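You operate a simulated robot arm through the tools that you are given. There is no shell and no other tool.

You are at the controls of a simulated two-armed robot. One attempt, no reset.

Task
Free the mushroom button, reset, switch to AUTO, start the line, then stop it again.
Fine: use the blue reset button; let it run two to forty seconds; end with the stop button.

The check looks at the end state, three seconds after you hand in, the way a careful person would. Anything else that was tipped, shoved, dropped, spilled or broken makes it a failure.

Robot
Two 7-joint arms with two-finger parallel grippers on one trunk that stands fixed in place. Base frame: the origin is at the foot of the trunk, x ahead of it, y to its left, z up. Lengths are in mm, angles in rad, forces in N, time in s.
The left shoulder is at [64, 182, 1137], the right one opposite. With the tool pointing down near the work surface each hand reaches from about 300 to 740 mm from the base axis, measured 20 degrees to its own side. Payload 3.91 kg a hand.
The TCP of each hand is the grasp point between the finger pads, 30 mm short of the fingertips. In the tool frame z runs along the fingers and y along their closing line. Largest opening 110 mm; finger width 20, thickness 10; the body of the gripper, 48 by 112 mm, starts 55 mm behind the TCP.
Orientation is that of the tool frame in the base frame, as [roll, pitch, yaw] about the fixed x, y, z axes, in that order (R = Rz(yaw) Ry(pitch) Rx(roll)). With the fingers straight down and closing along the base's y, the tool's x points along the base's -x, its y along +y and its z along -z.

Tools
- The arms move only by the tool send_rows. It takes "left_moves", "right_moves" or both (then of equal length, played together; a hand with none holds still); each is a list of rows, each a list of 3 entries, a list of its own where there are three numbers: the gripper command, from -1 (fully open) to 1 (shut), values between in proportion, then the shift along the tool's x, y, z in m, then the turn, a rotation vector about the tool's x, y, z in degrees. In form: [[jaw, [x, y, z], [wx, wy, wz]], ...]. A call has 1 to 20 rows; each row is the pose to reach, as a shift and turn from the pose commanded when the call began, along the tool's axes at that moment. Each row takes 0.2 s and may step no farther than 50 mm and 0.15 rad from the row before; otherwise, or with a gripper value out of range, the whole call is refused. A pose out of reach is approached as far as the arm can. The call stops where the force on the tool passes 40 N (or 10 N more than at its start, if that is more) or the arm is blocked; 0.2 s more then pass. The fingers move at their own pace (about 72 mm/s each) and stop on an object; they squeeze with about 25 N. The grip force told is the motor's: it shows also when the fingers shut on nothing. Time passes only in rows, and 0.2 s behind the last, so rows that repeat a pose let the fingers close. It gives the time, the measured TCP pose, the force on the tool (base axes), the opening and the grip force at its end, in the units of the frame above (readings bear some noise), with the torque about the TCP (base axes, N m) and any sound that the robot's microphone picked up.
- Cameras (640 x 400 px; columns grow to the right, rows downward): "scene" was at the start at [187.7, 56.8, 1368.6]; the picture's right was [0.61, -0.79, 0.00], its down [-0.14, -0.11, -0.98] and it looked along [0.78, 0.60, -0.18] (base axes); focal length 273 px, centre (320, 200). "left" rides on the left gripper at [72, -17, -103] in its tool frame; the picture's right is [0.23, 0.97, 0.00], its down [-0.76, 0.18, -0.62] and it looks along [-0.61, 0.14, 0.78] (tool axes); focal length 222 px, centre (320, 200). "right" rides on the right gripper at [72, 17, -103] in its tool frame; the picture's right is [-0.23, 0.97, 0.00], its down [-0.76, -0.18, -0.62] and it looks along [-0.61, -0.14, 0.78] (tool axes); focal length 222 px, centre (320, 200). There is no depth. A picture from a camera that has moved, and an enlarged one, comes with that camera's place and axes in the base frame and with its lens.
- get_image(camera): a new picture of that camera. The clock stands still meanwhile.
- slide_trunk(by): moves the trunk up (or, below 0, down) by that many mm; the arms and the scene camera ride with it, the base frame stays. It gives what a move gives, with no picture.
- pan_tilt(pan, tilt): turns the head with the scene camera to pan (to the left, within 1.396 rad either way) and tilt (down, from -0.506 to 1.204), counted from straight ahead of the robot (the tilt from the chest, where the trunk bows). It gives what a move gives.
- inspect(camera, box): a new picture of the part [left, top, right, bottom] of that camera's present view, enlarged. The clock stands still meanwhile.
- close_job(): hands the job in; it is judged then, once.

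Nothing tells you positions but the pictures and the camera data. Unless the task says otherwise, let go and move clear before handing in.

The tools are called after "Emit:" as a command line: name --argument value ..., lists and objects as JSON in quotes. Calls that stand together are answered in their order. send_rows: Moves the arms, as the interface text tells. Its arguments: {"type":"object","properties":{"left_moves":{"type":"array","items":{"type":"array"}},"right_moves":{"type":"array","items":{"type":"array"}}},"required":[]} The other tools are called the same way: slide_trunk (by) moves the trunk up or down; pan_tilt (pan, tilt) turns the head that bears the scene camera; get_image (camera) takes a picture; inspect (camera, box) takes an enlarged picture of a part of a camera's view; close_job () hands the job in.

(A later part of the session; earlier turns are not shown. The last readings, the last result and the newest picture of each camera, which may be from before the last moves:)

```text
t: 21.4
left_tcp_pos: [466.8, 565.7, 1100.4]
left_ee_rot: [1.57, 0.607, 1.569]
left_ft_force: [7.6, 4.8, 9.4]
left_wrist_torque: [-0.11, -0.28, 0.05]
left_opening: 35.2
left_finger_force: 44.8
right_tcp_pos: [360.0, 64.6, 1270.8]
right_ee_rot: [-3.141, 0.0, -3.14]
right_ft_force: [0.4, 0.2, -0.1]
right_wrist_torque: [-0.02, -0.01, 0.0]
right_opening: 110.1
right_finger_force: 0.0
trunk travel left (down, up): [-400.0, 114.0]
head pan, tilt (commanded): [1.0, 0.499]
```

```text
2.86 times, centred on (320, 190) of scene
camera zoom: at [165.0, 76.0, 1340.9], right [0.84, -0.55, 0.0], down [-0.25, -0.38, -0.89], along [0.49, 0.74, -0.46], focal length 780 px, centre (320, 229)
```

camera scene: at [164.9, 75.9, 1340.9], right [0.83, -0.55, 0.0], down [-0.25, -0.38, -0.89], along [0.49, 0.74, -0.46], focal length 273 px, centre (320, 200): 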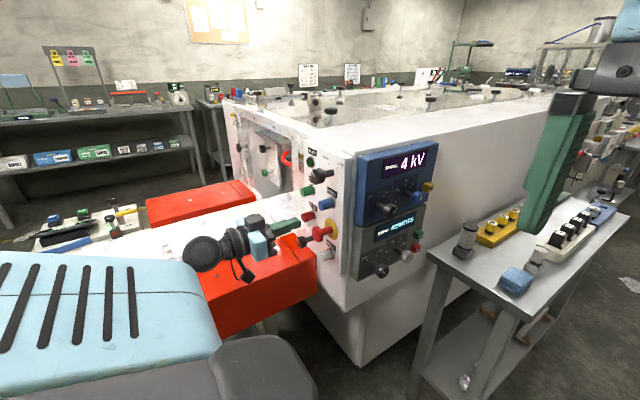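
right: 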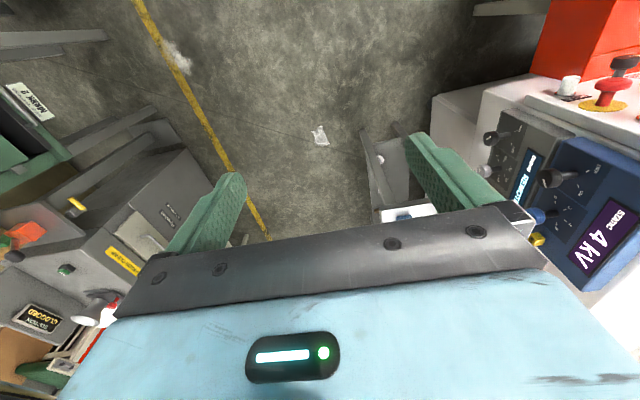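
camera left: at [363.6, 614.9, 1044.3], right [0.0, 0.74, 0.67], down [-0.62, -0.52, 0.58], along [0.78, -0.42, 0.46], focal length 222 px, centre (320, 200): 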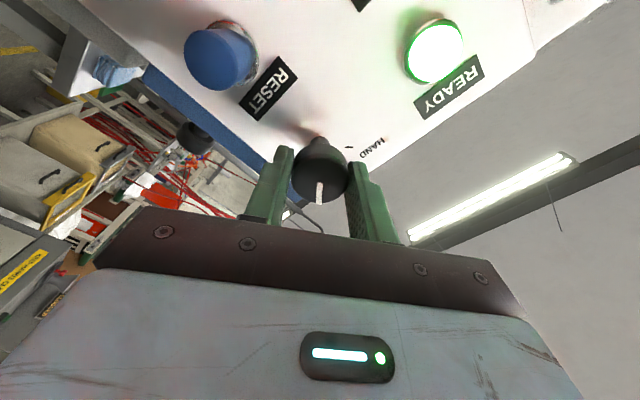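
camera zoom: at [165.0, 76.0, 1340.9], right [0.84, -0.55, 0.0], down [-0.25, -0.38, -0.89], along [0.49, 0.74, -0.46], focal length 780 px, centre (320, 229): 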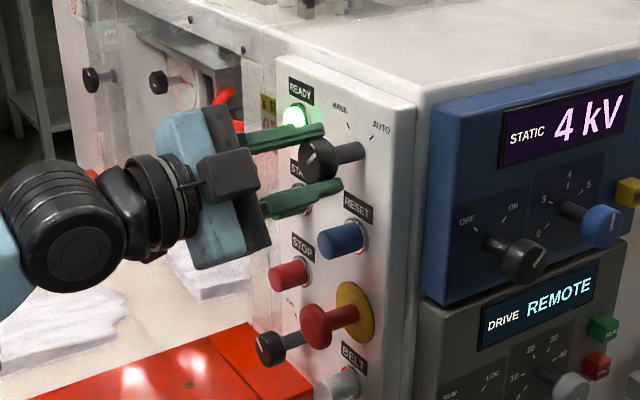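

The pointer moved with the gripper and now points about 43° right, at AUTO. I'll let go, back out, and verify.

Emit:
send_rows --left_moves '[[0.3, [0, 0, 0], [0, 0, 0]], [-0.1, [0, 0, 0], [0, 0, 0]], [-0.1, [0, 0, 0], [0, 0, 0]], [-0.1, [0, 0, -0.025], [0, 0, 0]], [-0.1, [0, 0, -0.055], [0, 0, 0]], [-0.1, [0, 0, -0.08], [0, 0, 0]]]'

Emit:
inspect --camera "left" --box '[220, 60, 420, 220]'

Emit:
inspect --camera "scene" --box '[270, 120, 370, 260]'

```text
t: 22.8
left_tcp_pos: [386.1, 565.3, 1099.6]
left_ee_rot: [1.571, 0.61, 1.57]
left_ft_force: [0.1, 1.3, 0.6]
left_wrist_torque: [-0.02, 0.02, 0.02]
left_opening: 60.5
left_finger_force: 0.1
right_tcp_pos: [358.5, 63.7, 1270.2]
right_ee_rot: [3.14, 0.001, -3.141]
right_ft_force: [-0.3, -0.5, 0.0]
right_wrist_torque: [-0.01, -0.03, 0.0]
right_opening: 110.0
right_finger_force: 0.0
trunk travel left (down, up): [-400.0, 114.0]
head pan, tilt (commanded): [1.0, 0.499]
```

```text
2.50 times, centred on (320, 140) of left
camera zoom: at [282.9, 614.6, 1043.5], right [0.0, 0.74, 0.67], down [-0.62, -0.52, 0.58], along [0.78, -0.42, 0.46], focal length 555 px, centre (320, 350)
```

zoom: 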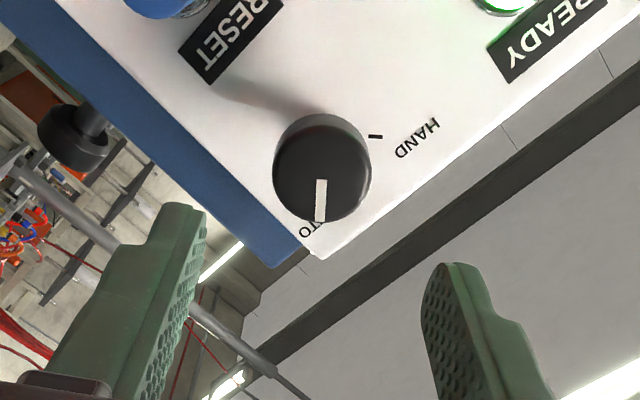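

```text
2.86 times, centred on (320, 190) of scene
camera zoom: at [164.0, 76.0, 1341.0], right [0.84, -0.55, 0.0], down [-0.25, -0.38, -0.89], along [0.49, 0.74, -0.46], focal length 780 px, centre (320, 229)
```

zoom: 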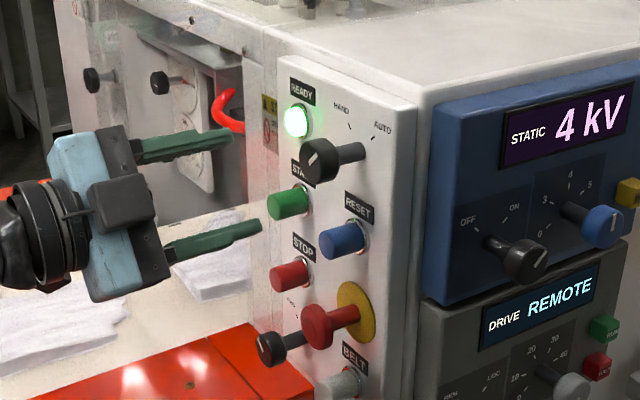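

The knob pointer is at +44°, on AUTO, and READY is lit. Next I'll rotate the wrist back, close the fingers, and line up in front of START at (y 658, z 1021).

Emit:
send_rows --left_moves '[[0.2, [0.015, -0.001, 0.002], [0, 0, -7]], [0.6, [0.03, -0.003, 0.004], [0, 0, -14]], [1, [0.045, -0.004, 0.006], [0, 0, -21]], [1, [0.06, -0.006, 0.008], [0, 0, -28]], [1, [0.076, -0.007, 0.01], [0, 0, -35]], [1, [0.091, -0.008, 0.012], [0, 0, -42]], [1, [0.106, -0.01, 0.013], [0, 0, -49]], [1, [0.1213, -0.0112, 0.014], [0, 0, -55]], [1, [0.1213, -0.0112, 0.014], [0, 0, -55]]]'

Emit:
get_image --camera "left"

Emit:
inspect --camera "scene" --box '[250, 120, 370, 270]'

```text
t: 24.8
left_tcp_pos: [400.2, 657.0, 1020.7]
left_ee_rot: [-1.243, 1.567, -1.244]
left_ft_force: [-0.2, 0.3, 0.1]
left_wrist_torque: [0.01, 0.01, 0.01]
left_opening: 0.1
left_finger_force: 24.8
right_tcp_pos: [359.4, 64.4, 1270.5]
right_ee_rot: [3.142, 0.002, -3.141]
right_ft_force: [0.1, 0.0, 2.1]
right_wrist_torque: [-0.03, -0.01, 0.02]
right_opening: 110.1
right_finger_force: 0.1
trunk travel left (down, up): [-400.0, 114.0]
head pan, tilt (commanded): [1.0, 0.499]
```

```text
taken
camera left: at [297.1, 640.5, 948.0], right [0.0, 0.97, -0.23], down [-0.62, 0.18, 0.76], along [0.78, 0.14, 0.61], focal length 222 px, centre (320, 200)
```

left: 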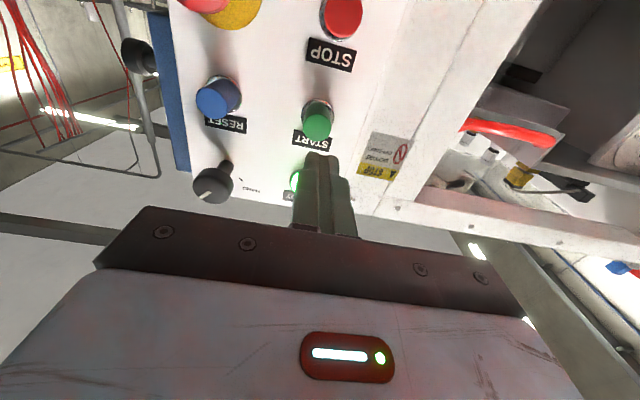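

```text
2.67 times, centred on (310, 195) of scene
camera zoom: at [164.3, 76.0, 1340.9], right [0.84, -0.55, 0.0], down [-0.25, -0.38, -0.89], along [0.49, 0.74, -0.46], focal length 728 px, centre (347, 213)
```

zoom: 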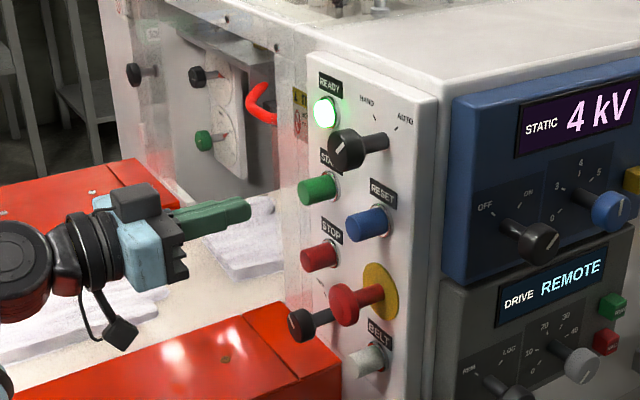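

START's front is at about (495, 656, 1021), directly ahead of the fingertips. I'll press it straight in.

Emit:
send_rows --left_moves '[[1, [0, -0.0005, 0.03], [0, 0, 0]], [1, [0, -0.0005, 0.055], [0, 0, 0]], [1, [0, -0.0005, 0.062], [0, 0, 0]], [1, [0, -0.0005, 0.065], [0, 0, 0]], [1, [0, -0.0005, 0.068], [0, 0, 0]]]'

Emit:
inspect --camera "scene" --box '[250, 120, 370, 270]'

Emit:
get_image --camera "left"

```text
t: 26.0
left_tcp_pos: [465.5, 657.2, 1020.2]
left_ee_rot: [-1.0, 1.57, -1.0]
left_ft_force: [-26.9, -4.2, -4.3]
left_wrist_torque: [0.2, 0.13, -0.18]
left_opening: 0.2
left_finger_force: 25.2
right_tcp_pos: [355.6, 64.3, 1270.0]
right_ee_rot: [-3.141, 0.005, -3.141]
right_ft_force: [0.2, -0.2, -0.2]
right_wrist_torque: [0.01, -0.01, 0.03]
right_opening: 110.3
right_finger_force: 0.0
trunk travel left (down, up): [-400.0, 114.0]
head pan, tilt (commanded): [1.0, 0.499]
heard: click
```

```text
2.67 times, centred on (310, 195) of scene
camera zoom: at [161.0, 76.1, 1341.3], right [0.84, -0.55, 0.0], down [-0.25, -0.38, -0.89], along [0.49, 0.74, -0.46], focal length 728 px, centre (347, 213)
```

zoom: 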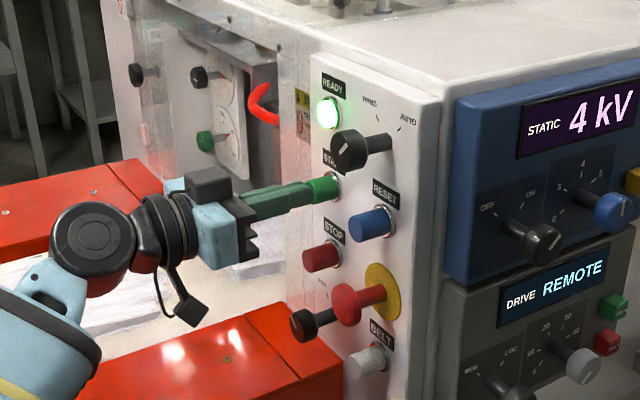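

```text
taken
camera left: at [362.5, 640.5, 948.0], right [0.0, 0.97, -0.23], down [-0.62, 0.18, 0.76], along [0.78, 0.14, 0.61], focal length 222 px, centre (320, 200)
```

left: 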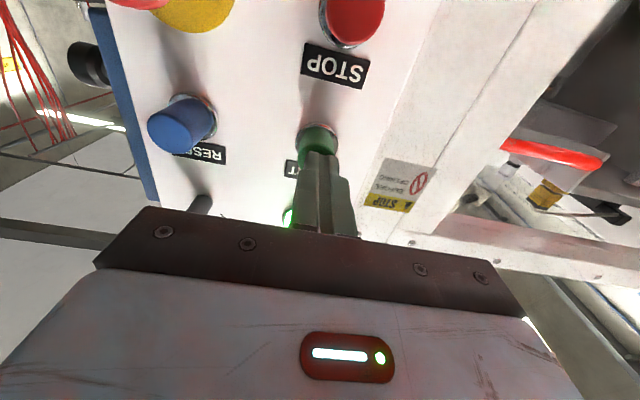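

START clicked. I'll back off a little and check whether the line is running (moving gloves, sound, display).

Emit:
send_rows --left_moves '[[1, [0, 0, -0.02], [0, 0, 0]], [1, [0, 0, -0.05], [0, 0, 0]], [1, [0.02, 0, -0.065], [0, 0, 0]], [1, [0.05, 0.001, -0.065], [0, 0, 0]]]'

Emit:
get_image --camera "scene"

Emit:
inspect --camera "scene" --box '[250, 100, 430, 290]'

Emit:
inspect --camera "scene" --box '[120, 160, 320, 320]'

```text
t: 27.0
left_tcp_pos: [403.8, 658.5, 971.3]
left_ee_rot: [-2.815, 1.57, -2.816]
left_ft_force: [0.5, 0.2, 0.8]
left_wrist_torque: [0.0, -0.03, 0.0]
left_opening: 0.0
left_finger_force: 25.5
right_tcp_pos: [359.5, 64.9, 1269.6]
right_ee_rot: [-3.141, 0.001, -3.141]
right_ft_force: [0.1, -0.2, -0.5]
right_wrist_torque: [-0.03, 0.0, -0.01]
right_opening: 110.0
right_finger_force: 0.0
trunk travel left (down, up): [-400.0, 114.0]
head pan, tilt (commanded): [1.0, 0.499]
```

```text
taken
camera scene: at [164.4, 76.4, 1340.9], right [0.84, -0.55, 0.0], down [-0.25, -0.38, -0.89], along [0.49, 0.74, -0.46], focal length 273 px, centre (320, 200)
```

scene: 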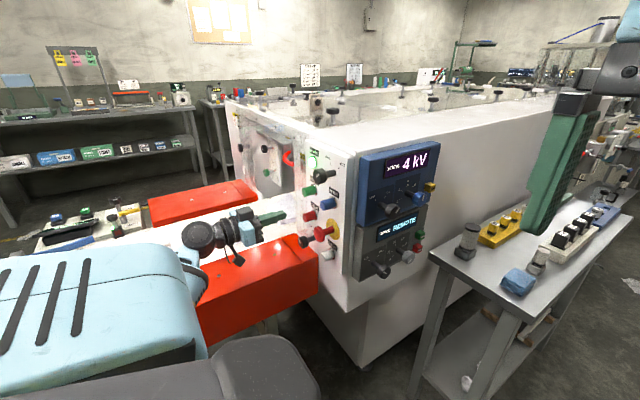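

```text
2.11 times, centred on (340, 195) of scene
camera zoom: at [164.4, 76.4, 1340.9], right [0.84, -0.55, 0.0], down [-0.25, -0.38, -0.89], along [0.49, 0.74, -0.46], focal length 575 px, centre (278, 210)
```

zoom: 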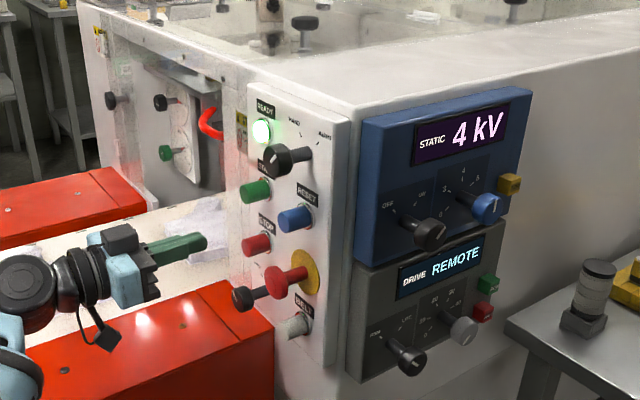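

```text
2.50 times, centred on (220, 240) of scene
camera zoom: at [164.4, 76.4, 1340.9], right [0.84, -0.55, 0.0], down [-0.25, -0.38, -0.89], along [0.49, 0.74, -0.46], focal length 682 px, centre (570, 100)
```

zoom: 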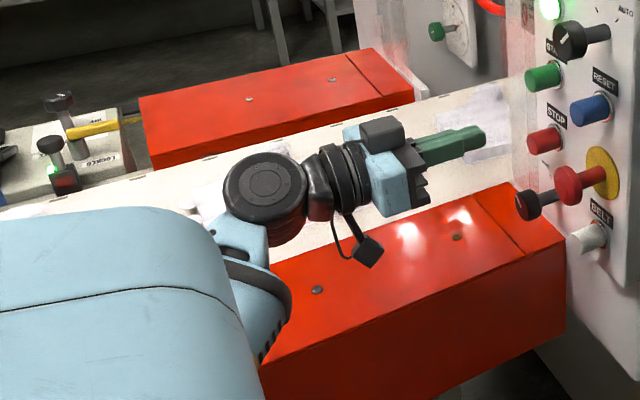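

START clicked, but I can't yet tell whether the belt is moving. I'll use the wait to line up with STOP (y 658, z 939) and then compare pictures.

Emit:
send_rows --left_moves '[[1, [0.016, 0, 0], [0, 0, 0]], [1, [0.032, 0, 0], [0, 0, 0]], [1, [0.032, 0, 0], [0, 0, 0]], [1, [0.032, 0, 0], [0, 0, 0]]]'

Emit:
inspect --camera "scene" --box '[120, 160, 320, 320]'

Emit:
get_image --camera "left"

Emit:
inspect --camera "scene" --box '[220, 70, 440, 170]'

```text
t: 28.0
left_tcp_pos: [403.8, 657.8, 938.2]
left_ee_rot: [-0.238, 1.57, -0.239]
left_ft_force: [-0.2, 1.2, -0.5]
left_wrist_torque: [0.01, 0.01, -0.01]
left_opening: 0.4
left_finger_force: 24.6
right_tcp_pos: [359.6, 65.3, 1270.7]
right_ee_rot: [3.141, 0.002, -3.141]
right_ft_force: [-1.1, -0.5, 0.9]
right_wrist_torque: [-0.01, -0.02, 0.02]
right_opening: 110.0
right_finger_force: 0.1
trunk travel left (down, up): [-400.0, 114.0]
head pan, tilt (commanded): [1.0, 0.499]
```

```text
2.50 times, centred on (220, 240) of scene
camera zoom: at [164.4, 76.2, 1340.9], right [0.84, -0.55, 0.0], down [-0.25, -0.38, -0.89], along [0.49, 0.74, -0.46], focal length 682 px, centre (570, 100)
```

zoom: 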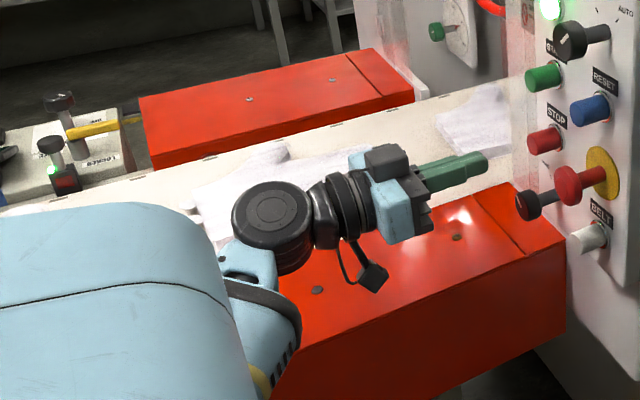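

```text
taken
camera left: at [300.1, 641.0, 865.8], right [0.0, 0.97, -0.23], down [-0.62, 0.18, 0.76], along [0.78, 0.14, 0.61], focal length 222 px, centre (320, 200)
```

left: 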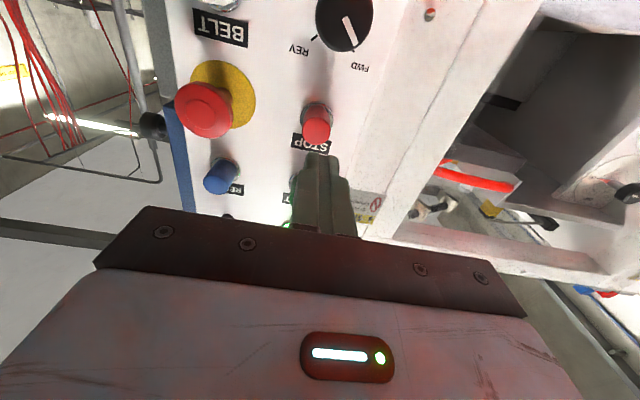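

```text
2.91 times, centred on (330, 120) of scene
camera zoom: at [164.4, 76.2, 1340.9], right [0.84, -0.55, 0.0], down [-0.25, -0.38, -0.89], along [0.49, 0.74, -0.46], focal length 794 px, centre (291, 433)
```

zoom: 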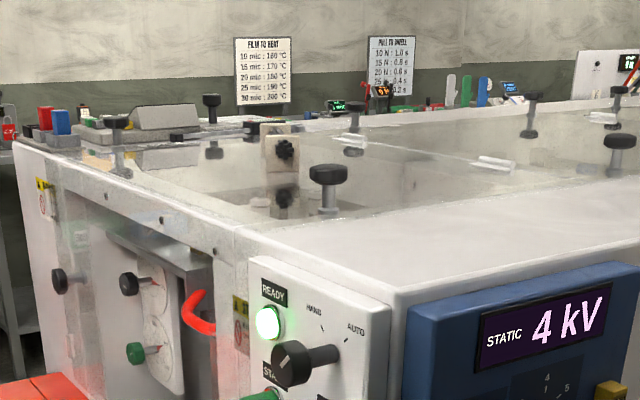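

The glove near the panel hasn't obviously shifted. I'll compare close-ups of the belt's edge marks and the gloves over half a second.

Emit:
inspect --camera "scene" --box '[160, 180, 300, 270]'

Emit:
send_rows --left_moves '[[1, [0, 0, 0], [0, 0, 0]], [1, [0, 0, 0], [0, 0, 0]]]'

Emit:
inspect --camera "scene" --box '[160, 180, 300, 270]'

Emit:
inspect --camera "scene" --box '[340, 140, 460, 290]'

```text
4.44 times, centred on (230, 225) of scene
camera zoom: at [164.4, 76.2, 1340.9], right [0.84, -0.55, 0.0], down [-0.25, -0.38, -0.89], along [0.49, 0.74, -0.46], focal length 1213 px, centre (720, 89)
```

zoom: 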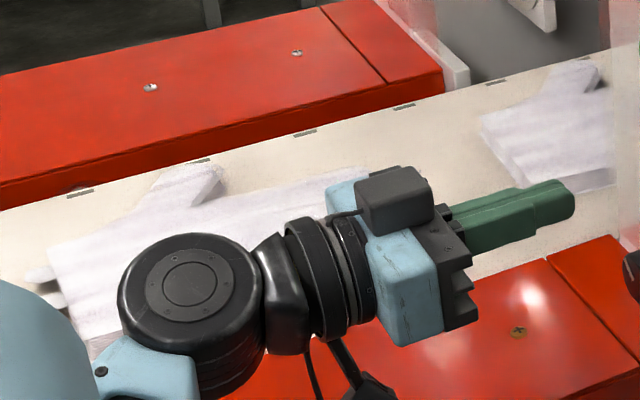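

```text
t: 28.6
left_tcp_pos: [403.4, 658.4, 938.3]
left_ee_rot: [-0.394, 1.571, -0.394]
left_ft_force: [-0.3, -0.2, -1.0]
left_wrist_torque: [0.01, -0.03, -0.05]
left_opening: 0.0
left_finger_force: 24.5
right_tcp_pos: [360.2, 64.2, 1269.7]
right_ee_rot: [3.141, 0.002, 3.14]
right_ft_force: [0.6, -0.5, -0.2]
right_wrist_torque: [0.01, -0.02, 0.01]
right_opening: 110.1
right_finger_force: 0.0
trunk travel left (down, up): [-400.0, 114.0]
head pan, tilt (commanded): [1.0, 0.499]
```

```text
4.44 times, centred on (230, 225) of scene
camera zoom: at [164.4, 76.2, 1340.9], right [0.84, -0.55, 0.0], down [-0.25, -0.38, -0.89], along [0.49, 0.74, -0.46], focal length 1213 px, centre (720, 89)
```

zoom: 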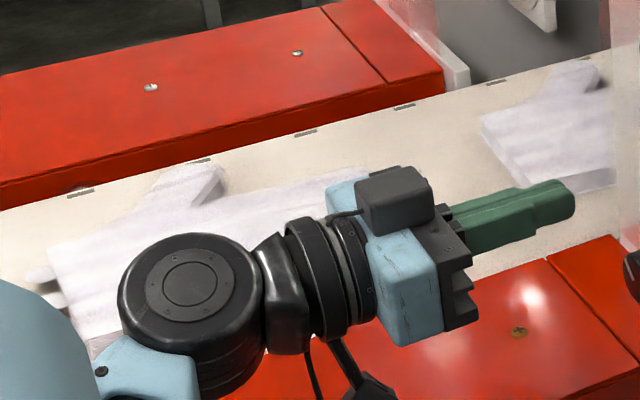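

```text
2.67 times, centred on (400, 215) of scene
camera zoom: at [164.4, 76.2, 1340.9], right [0.84, -0.55, 0.0], down [-0.25, -0.38, -0.89], along [0.49, 0.74, -0.46], focal length 728 px, centre (107, 160)
```

zoom: 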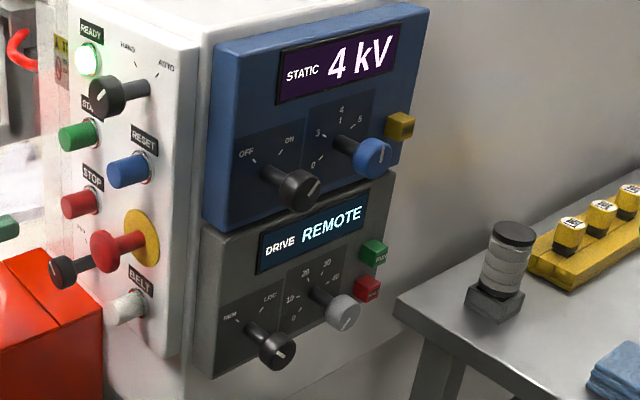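

The edge marks moved by at most 1 px in 0.6 s. I'll wait 2 s more (well within the 40 s window) and compare again, including the machine interior.

Emit:
inspect --camera "left" --box '[400, 80, 640, 300]'

Emit:
send_rows --left_moves '[[1, [0, 0, 0], [0, 0, 0]], [1, [0, 0, 0], [0, 0, 0]], [1, [0, 0, 0], [0, 0, 0]], [1, [0, 0, 0], [0, 0, 0]], [1, [0, 0, 0], [0, 0, 0]], [1, [0, 0, 0], [0, 0, 0]], [1, [0, 0, 0], [0, 0, 0]], [1, [0, 0, 0], [0, 0, 0]], [1, [0, 0, 0], [0, 0, 0]]]'

Emit:
inspect --camera "scene" --box '[160, 180, 300, 270]'

Emit:
inspect --camera "left" --box '[400, 80, 640, 300]'

Emit:
inspect --camera "scene" --box '[220, 100, 420, 280]'

```text
1.82 times, centred on (520, 190) of left
camera zoom: at [300.0, 640.9, 865.9], right [0.0, 0.97, -0.23], down [-0.62, 0.18, 0.76], along [0.78, 0.14, 0.61], focal length 404 px, centre (-44, 218)
```

zoom: 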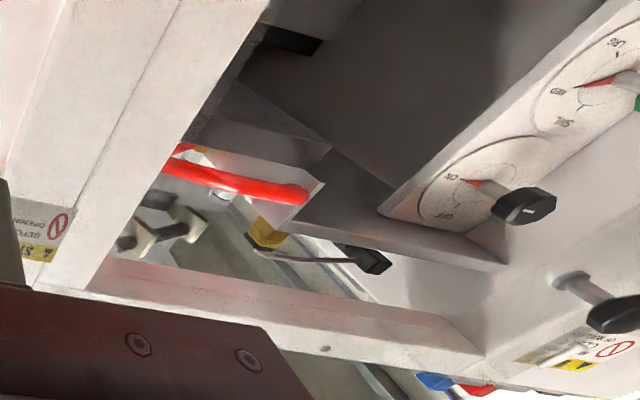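

```text
t: 30.6
left_tcp_pos: [403.3, 657.3, 938.3]
left_ee_rot: [-0.347, 1.57, -0.348]
left_ft_force: [-1.3, -0.2, 0.6]
left_wrist_torque: [-0.01, -0.02, 0.04]
left_opening: 0.0
left_finger_force: 24.6
right_tcp_pos: [359.6, 63.5, 1270.1]
right_ee_rot: [-3.14, 0.003, -3.14]
right_ft_force: [-0.7, -0.3, -0.1]
right_wrist_torque: [0.02, 0.02, 0.02]
right_opening: 110.2
right_finger_force: 0.0
trunk travel left (down, up): [-400.0, 114.0]
head pan, tilt (commanded): [1.0, 0.499]
```

```text
4.44 times, centred on (230, 225) of scene
camera zoom: at [164.3, 76.2, 1340.9], right [0.84, -0.55, 0.0], down [-0.25, -0.38, -0.89], along [0.49, 0.74, -0.46], focal length 1213 px, centre (720, 89)
```

zoom: 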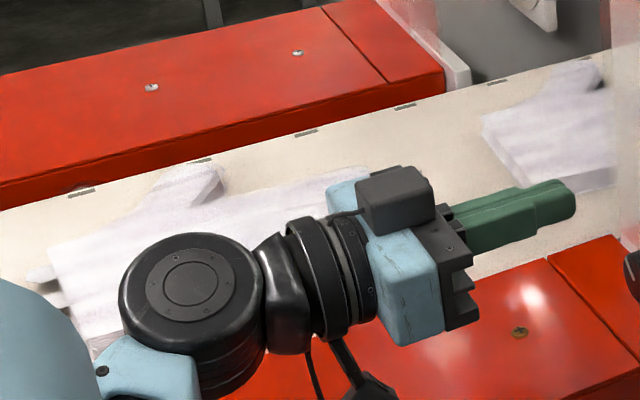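

```text
1.82 times, centred on (520, 190) of left
camera zoom: at [300.0, 640.9, 865.9], right [0.0, 0.97, -0.23], down [-0.62, 0.18, 0.76], along [0.78, 0.14, 0.61], focal length 404 px, centre (-44, 218)
```

zoom: 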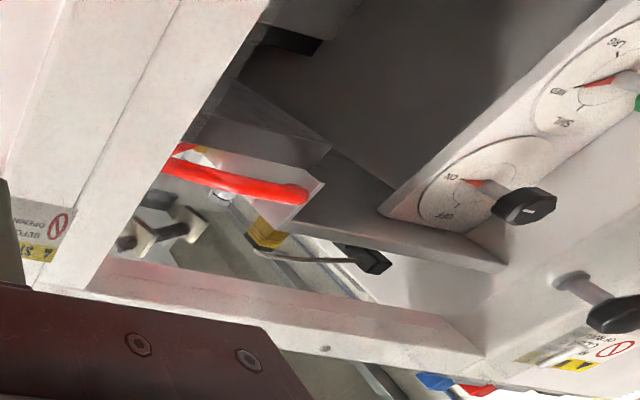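

```text
2.22 times, centred on (320, 190) of scene
camera zoom: at [164.3, 76.2, 1340.9], right [0.84, -0.55, 0.0], down [-0.25, -0.38, -0.89], along [0.49, 0.74, -0.46], focal length 607 px, centre (320, 222)
```

zoom: 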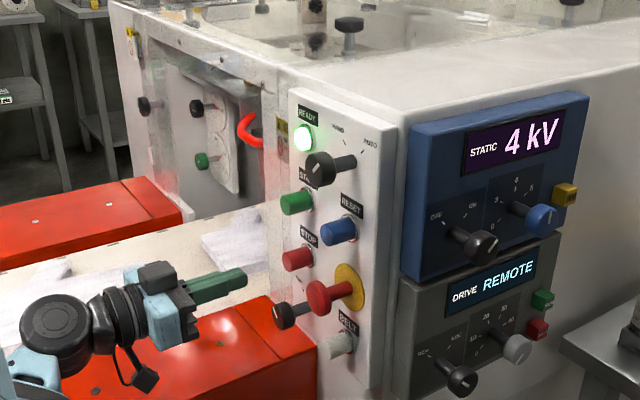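

The belt marks haven't moved, so I need to know whether the line is really running. I'll look around the rest of the line for a running indicator, which costs no time.

Emit:
inspect --camera "scene" --box '[0, 40, 240, 260]'

Emit:
inspect --camera "scene" --box '[300, 60, 560, 160]'

Emit:
inspect --camera "scene" --box '[295, 140, 355, 200]'

Emit:
inspect --camera "scene" --box '[295, 190, 355, 265]'

Emit:
get_image --camera "right"

```text
1.82 times, centred on (120, 150) of scene
camera zoom: at [164.3, 76.2, 1340.9], right [0.84, -0.55, 0.0], down [-0.25, -0.38, -0.89], along [0.49, 0.74, -0.46], focal length 496 px, centre (684, 291)
```

zoom: 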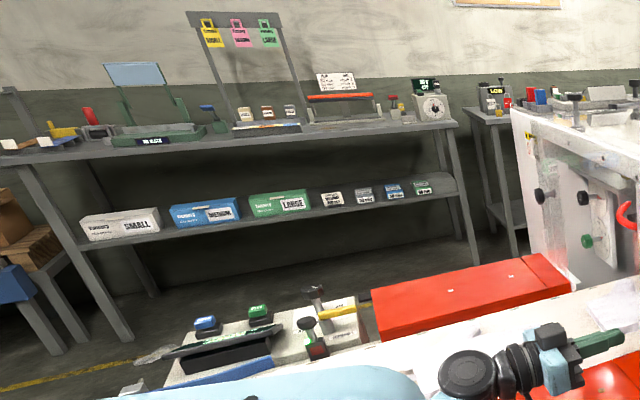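

```text
2.46 times, centred on (430, 110) of scene
camera zoom: at [164.3, 76.2, 1340.9], right [0.84, -0.55, 0.0], down [-0.25, -0.38, -0.89], along [0.49, 0.74, -0.46], focal length 672 px, centre (49, 422)
```

zoom: 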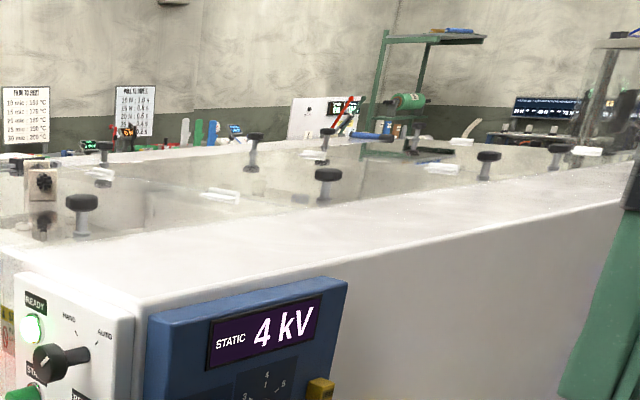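

```text
6.67 times, centred on (325, 170) of scene
camera zoom: at [164.3, 76.2, 1340.9], right [0.84, -0.55, 0.0], down [-0.25, -0.38, -0.89], along [0.49, 0.74, -0.46], focal length 1820 px, centre (287, 400)
```

zoom: 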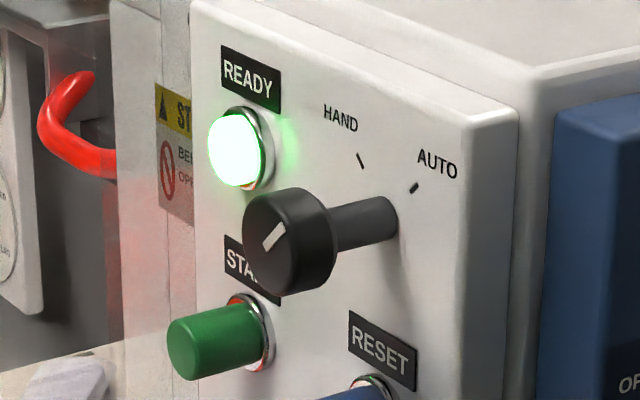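

```text
5.33 times, centred on (325, 228) of scene
camera zoom: at [164.3, 76.2, 1340.9], right [0.84, -0.55, 0.0], down [-0.25, -0.38, -0.89], along [0.49, 0.74, -0.46], focal length 1456 px, centre (293, 53)
```

zoom: 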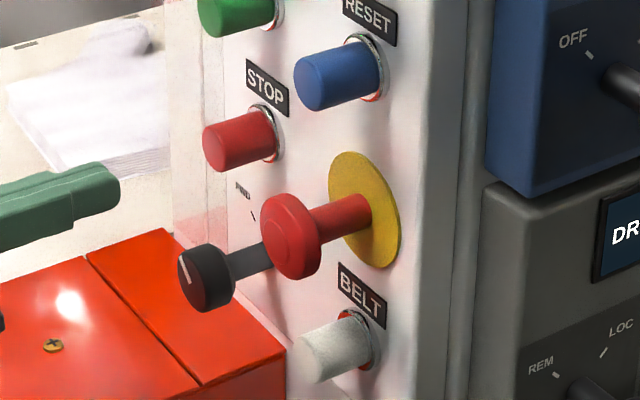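

```text
taken
camera right: at [286.5, 81.5, 1374.4], right [0.23, 0.97, 0.0], down [0.76, -0.18, 0.62], along [0.61, -0.14, -0.78], focal length 222 px, centre (320, 200)
```

right: 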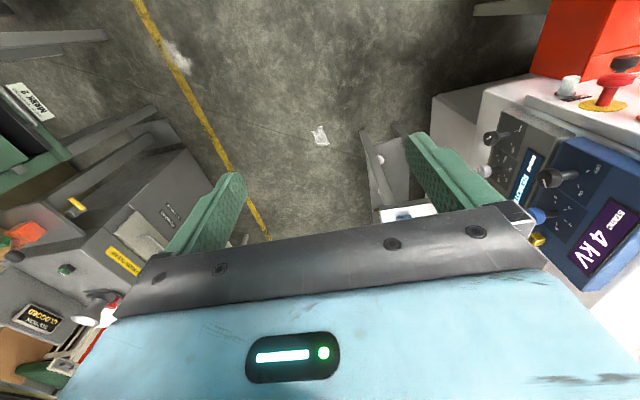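

The pointer is at 45° on AUTO and READY is lit. I'll repeat the exact pre-START view to see whether the glove moved at all.

Emit:
inspect --camera "scene" --box '[250, 120, 370, 270]'

Emit:
inspect --camera "scene" --box '[270, 120, 370, 260]'

```text
2.67 times, centred on (310, 195) of scene
camera zoom: at [164.3, 76.2, 1340.9], right [0.84, -0.55, 0.0], down [-0.25, -0.38, -0.89], along [0.49, 0.74, -0.46], focal length 728 px, centre (347, 213)
```

zoom: 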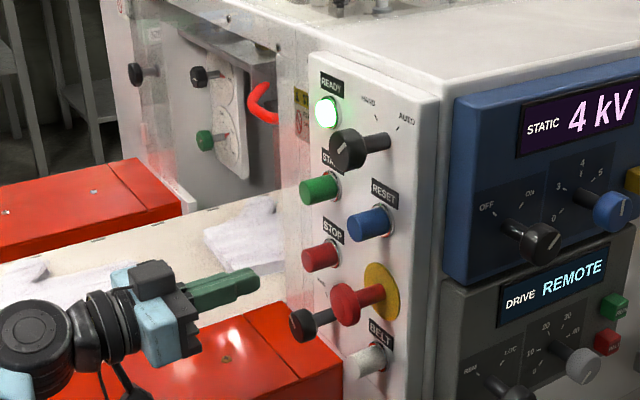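

```text
2.86 times, centred on (320, 190) of scene
camera zoom: at [164.3, 76.2, 1340.9], right [0.84, -0.55, 0.0], down [-0.25, -0.38, -0.89], along [0.49, 0.74, -0.46], focal length 780 px, centre (320, 229)
```

zoom: 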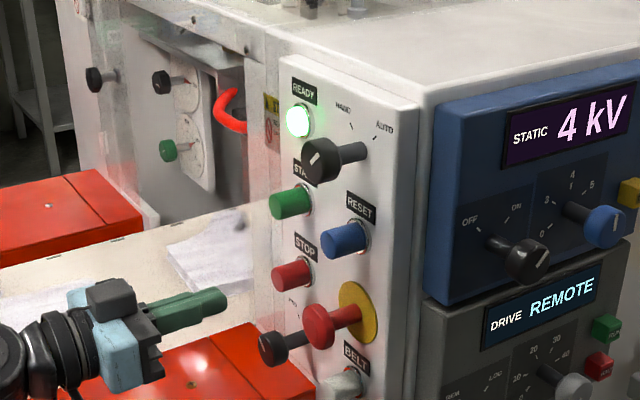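

The glove is exactly where it was, so the line may not have started, possibly because START needs a firmer or longer press. Pressing START again is harmless if it is already running, so I'll press it and hold about 1 s while watching.

Emit:
send_rows --left_moves '[[1, [-0.04, -0.0005, 0], [0, 0, 0]], [1, [-0.082, -0.001, 0], [0, 0, 0]], [1, [-0.082, -0.001, 0.03], [0, 0, 0]], [1, [-0.082, -0.001, 0.052], [0, 0, 0]], [1, [-0.082, -0.001, 0.06], [0, 0, 0]], [1, [-0.082, -0.001, 0.064], [0, 0, 0]], [1, [-0.082, -0.001, 0.066], [0, 0, 0]], [1, [-0.082, -0.001, 0.067], [0, 0, 0]], [1, [-0.082, -0.001, 0.067], [0, 0, 0]], [1, [-0.082, -0.001, 0.067], [0, 0, 0]], [1, [-0.082, -0.001, 0.067], [0, 0, 0]]]'

Emit:
get_image --camera "left"

Emit:
inspect --camera "scene" --box '[250, 120, 370, 270]'

Emit:
inspect --camera "scene" --box '[160, 180, 300, 270]'

```text
t: 32.8
left_tcp_pos: [465.4, 658.6, 1020.1]
left_ee_rot: [-1.576, 1.57, -1.573]
left_ft_force: [-27.0, -3.3, -0.9]
left_wrist_torque: [-0.01, 0.08, -0.2]
left_opening: 0.0
left_finger_force: 25.8
right_tcp_pos: [356.0, 62.6, 1272.2]
right_ee_rot: [-3.141, 0.004, 3.14]
right_ft_force: [-0.8, -0.4, -0.3]
right_wrist_torque: [-0.04, 0.0, 0.03]
right_opening: 109.7
right_finger_force: 0.1
trunk travel left (down, up): [-400.0, 114.0]
head pan, tilt (commanded): [1.0, 0.499]
heard: click
stopped in row 10 (left hand): the force on the tool passed its limit at 40 N (the readings are from after the stop); the commanded pose is now the measured one
```

```text
taken
camera left: at [362.6, 640.5, 948.2], right [0.0, 0.97, -0.23], down [-0.62, 0.18, 0.76], along [0.78, 0.15, 0.61], focal length 222 px, centre (320, 200)
```

left: 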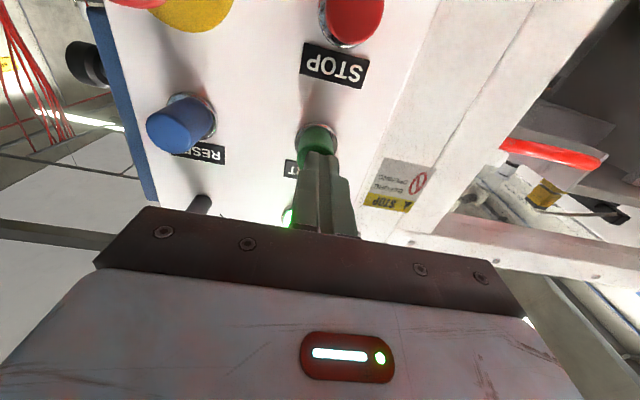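

```text
2.67 times, centred on (310, 195) of scene
camera zoom: at [160.5, 75.1, 1341.1], right [0.84, -0.55, 0.0], down [-0.25, -0.39, -0.89], along [0.49, 0.74, -0.46], focal length 728 px, centre (347, 213)
```

zoom: 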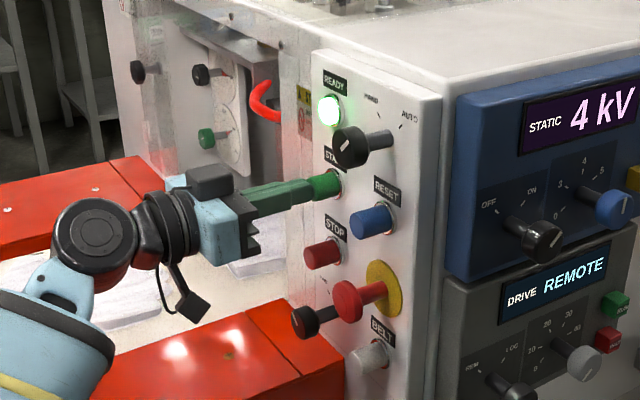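

```text
4.44 times, centred on (230, 225) of scene
camera zoom: at [160.5, 75.1, 1341.1], right [0.84, -0.55, 0.0], down [-0.25, -0.39, -0.89], along [0.49, 0.74, -0.46], focal length 1213 px, centre (720, 89)
```

zoom: 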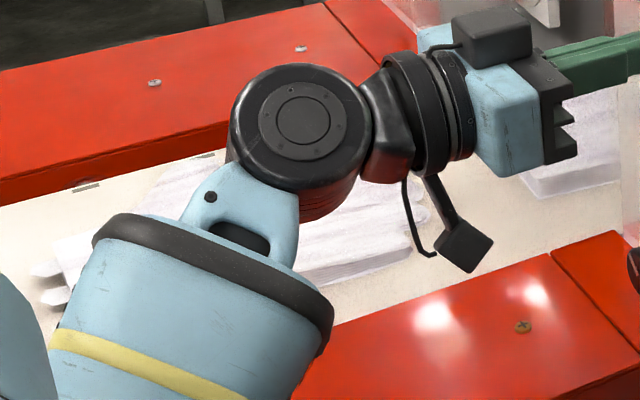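

START clicked again with the button fully bottomed, and the belt still doesn't move, which fits it having its own BELT control. I'll check the small green and red items on the DRIVE box for a run indication.

Emit:
inspect --camera "scene" --box '[395, 175, 445, 260]'

Emit:
inspect --camera "scene" --box '[350, 205, 430, 290]'

Emit:
inspect --camera "right" --box '[460, 30, 640, 280]'

```text
4.71 times, centred on (420, 218) of scene
camera zoom: at [160.5, 75.1, 1341.1], right [0.84, -0.55, 0.0], down [-0.25, -0.39, -0.89], along [0.49, 0.74, -0.46], focal length 1285 px, centre (-151, 118)
```

zoom: 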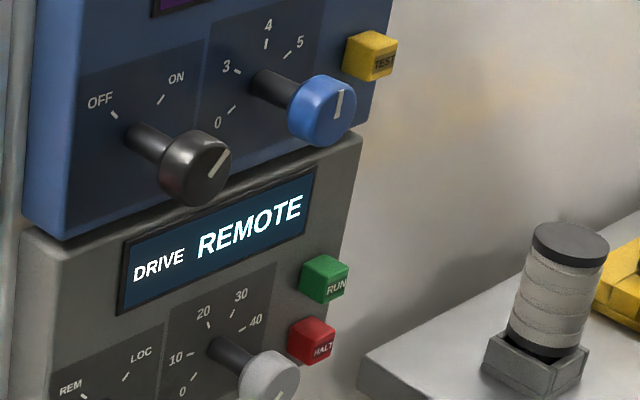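

```text
4.71 times, centred on (390, 248) of scene
camera zoom: at [160.5, 75.1, 1341.1], right [0.84, -0.55, 0.0], down [-0.25, -0.39, -0.89], along [0.49, 0.74, -0.46], focal length 1285 px, centre (-9, -24)
```

zoom: 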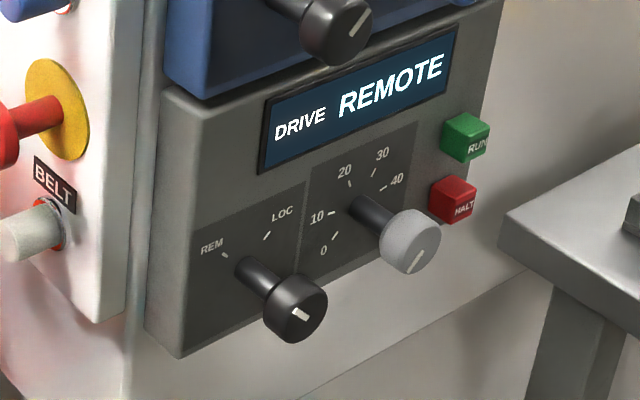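

```text
1.60 times, centred on (550, 155) of right
camera zoom: at [283.1, 80.7, 1374.8], right [0.23, 0.97, 0.0], down [0.76, -0.18, 0.63], along [0.61, -0.14, -0.78], focal length 355 px, centre (-48, 272)
```

zoom: 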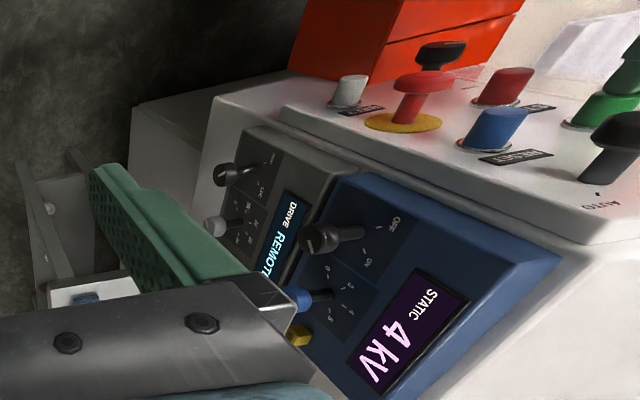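

Both drive and static boxes are unchanged and irrelevant here. The belt marks may have shifted relative to the bolts in this last view, so I'll back off and line up with STOP, then recheck.

Emit:
send_rows --left_moves '[[1, [0, 0, -0.02], [0, 0, 0]], [1, [0, 0, -0.06], [0, 0, 0]], [1, [0.04, 0, -0.063], [0, 0, 0]], [1, [0.081, -0.001, -0.063], [0, 0, 0]], [1, [0.081, -0.001, -0.063], [0, 0, 0]]]'

Emit:
inspect --camera "scene" --box '[160, 180, 300, 270]'

Emit:
inspect --camera "scene" --box '[250, 120, 370, 270]'

```text
t: 34.0
left_tcp_pos: [406.4, 656.1, 938.4]
left_ee_rot: [-2.494, 1.568, -2.497]
left_ft_force: [0.0, 0.7, -0.3]
left_wrist_torque: [-0.01, 0.02, 0.03]
left_opening: 0.0
left_finger_force: 24.9
right_tcp_pos: [359.0, 63.9, 1270.8]
right_ee_rot: [3.141, 0.001, 3.14]
right_ft_force: [-1.5, -0.9, 0.3]
right_wrist_torque: [0.04, -0.01, 0.02]
right_opening: 109.9
right_finger_force: 0.0
trunk travel left (down, up): [-400.0, 114.0]
head pan, tilt (commanded): [1.0, 0.499]
```

```text
4.44 times, centred on (230, 225) of scene
camera zoom: at [164.5, 76.2, 1340.7], right [0.84, -0.55, 0.0], down [-0.25, -0.39, -0.89], along [0.48, 0.74, -0.46], focal length 1213 px, centre (720, 89)
```

zoom: 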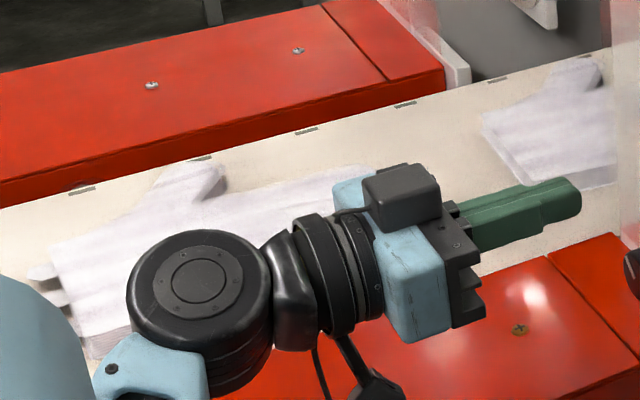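

```text
2.67 times, centred on (310, 195) of scene
camera zoom: at [164.5, 76.2, 1340.7], right [0.84, -0.55, 0.0], down [-0.25, -0.39, -0.89], along [0.48, 0.74, -0.46], focal length 728 px, centre (347, 213)
```

zoom: 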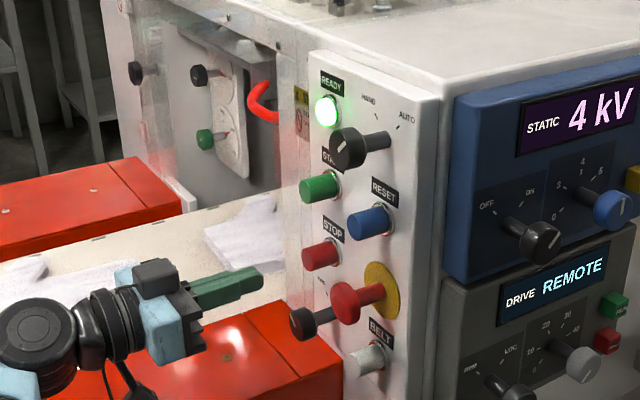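

The belt is still static relative to the bolts. There's a small station left of the belt with a green lamp and a label that may carry status, so I'll read it and the right-hand station.

Emit:
inspect --camera "scene" --box '[30, 180, 170, 270]'

Emit:
inspect --camera "right" --box '[0, 60, 200, 400]'

Emit:
inspect --camera "scene" --box '[180, 80, 330, 200]'

Emit:
inspect --camera "left" --box '[160, 0, 400, 240]'

```text
4.44 times, centred on (100, 225) of scene
camera zoom: at [164.5, 76.2, 1340.7], right [0.84, -0.55, 0.0], down [-0.25, -0.39, -0.89], along [0.48, 0.74, -0.46], focal length 1213 px, centre (1298, 89)
```

zoom: 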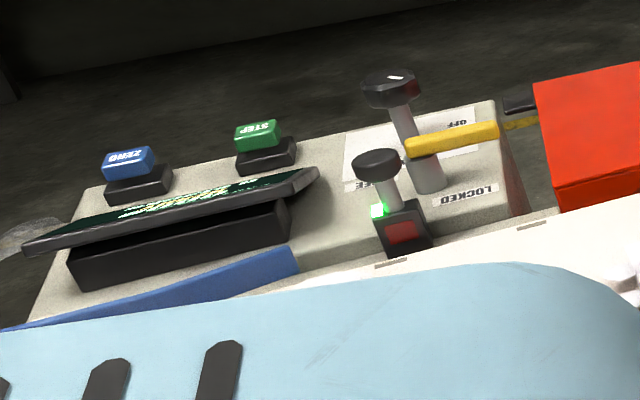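

```text
1.18 times, centred on (100, 230) of right
camera zoom: at [287.0, 81.4, 1374.3], right [0.23, 0.97, 0.0], down [0.76, -0.18, 0.62], along [0.61, -0.14, -0.78], focal length 261 px, centre (579, 165)
```

zoom: 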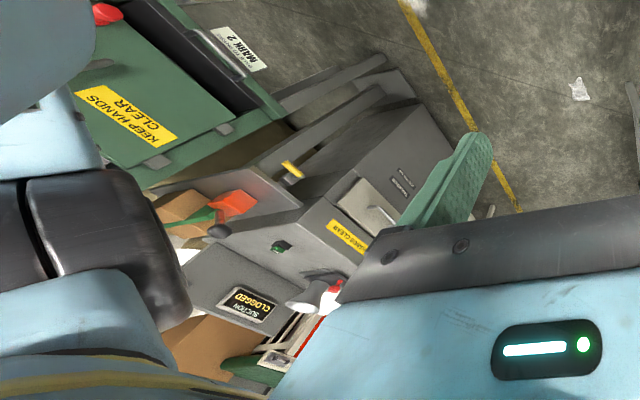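

```text
3.33 times, centred on (255, 140) of scene
camera zoom: at [164.5, 76.2, 1340.7], right [0.84, -0.55, 0.0], down [-0.25, -0.39, -0.89], along [0.48, 0.74, -0.46], focal length 910 px, centre (537, 400)
```

zoom: 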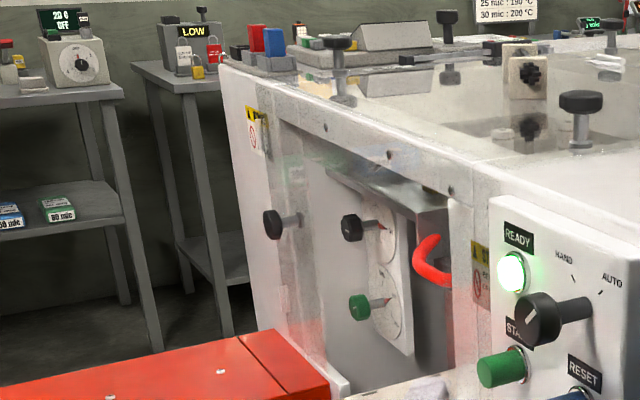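

```text
1.67 times, centred on (280, 120) of left
camera zoom: at [303.1, 639.2, 866.1], right [0.0, 0.97, -0.23], down [-0.62, 0.18, 0.76], along [0.78, 0.14, 0.6], focal length 370 px, centre (387, 333)
```

zoom: 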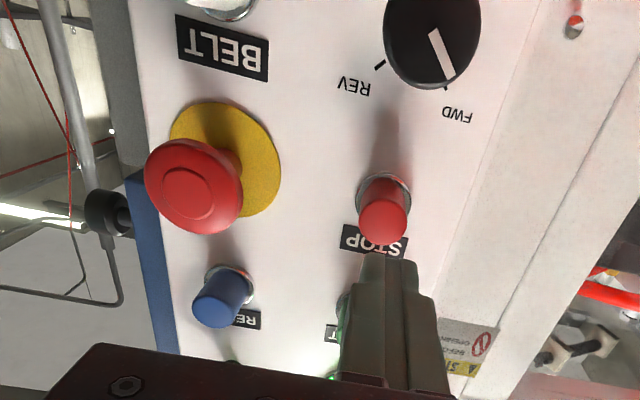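

Those stations aren't part of this task, and nothing on the panel contradicts the line having started. Whether it started at the first START press (t≈26) or the second (t≈32), a stop now gives a run inside 2–40 s. I'll press STOP, directly ahead at (495, 656, 940).

Emit:
send_rows --left_moves '[[1, [-0.0015, 0, 0.02], [0, 0, 0]], [1, [-0.0015, 0, 0.04], [0, 0, 0]], [1, [-0.0015, 0, 0.052], [0, 0, 0]], [1, [-0.0015, 0, 0.056], [0, 0, 0]], [1, [-0.0015, 0, 0.059], [0, 0, 0]], [1, [-0.0015, 0, 0.062], [0, 0, 0]]]'

Emit:
inspect --camera "scene" --box '[250, 120, 370, 270]'

Emit:
get_image --camera "left"

```text
t: 35.4
left_tcp_pos: [466.5, 657.1, 940.7]
left_ee_rot: [-2.572, 1.567, -2.571]
left_ft_force: [-26.0, -6.9, -4.8]
left_wrist_torque: [0.14, 0.1, -0.27]
left_opening: 0.0
left_finger_force: 24.9
right_tcp_pos: [357.0, 63.6, 1270.7]
right_ee_rot: [3.141, 0.004, 3.141]
right_ft_force: [0.3, -0.6, -0.3]
right_wrist_torque: [0.03, -0.02, -0.01]
right_opening: 110.2
right_finger_force: 0.1
trunk travel left (down, up): [-400.0, 114.0]
head pan, tilt (commanded): [1.0, 0.499]
heard: click
```

```text
2.67 times, centred on (310, 195) of scene
camera zoom: at [161.2, 75.8, 1341.1], right [0.84, -0.55, 0.0], down [-0.25, -0.39, -0.89], along [0.49, 0.74, -0.46], focal length 728 px, centre (347, 213)
```

zoom: 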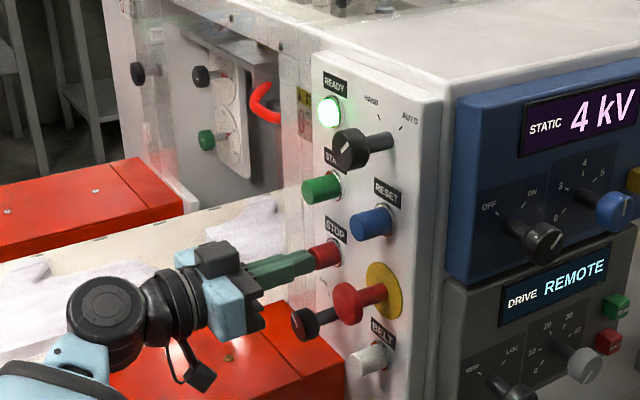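

```text
taken
camera left: at [362.2, 639.6, 867.4], right [0.0, 0.97, -0.23], down [-0.62, 0.18, 0.76], along [0.78, 0.14, 0.6], focal length 222 px, centre (320, 200)
```

left: 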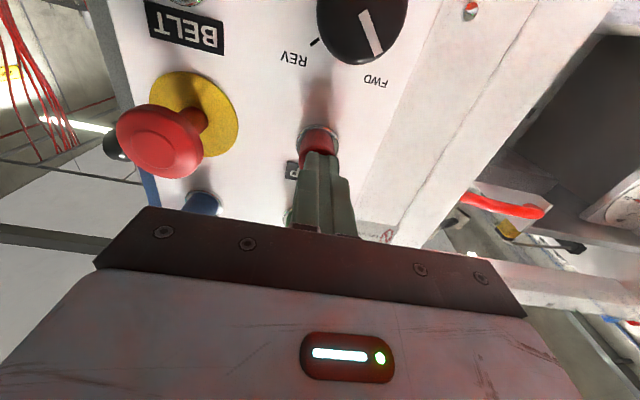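

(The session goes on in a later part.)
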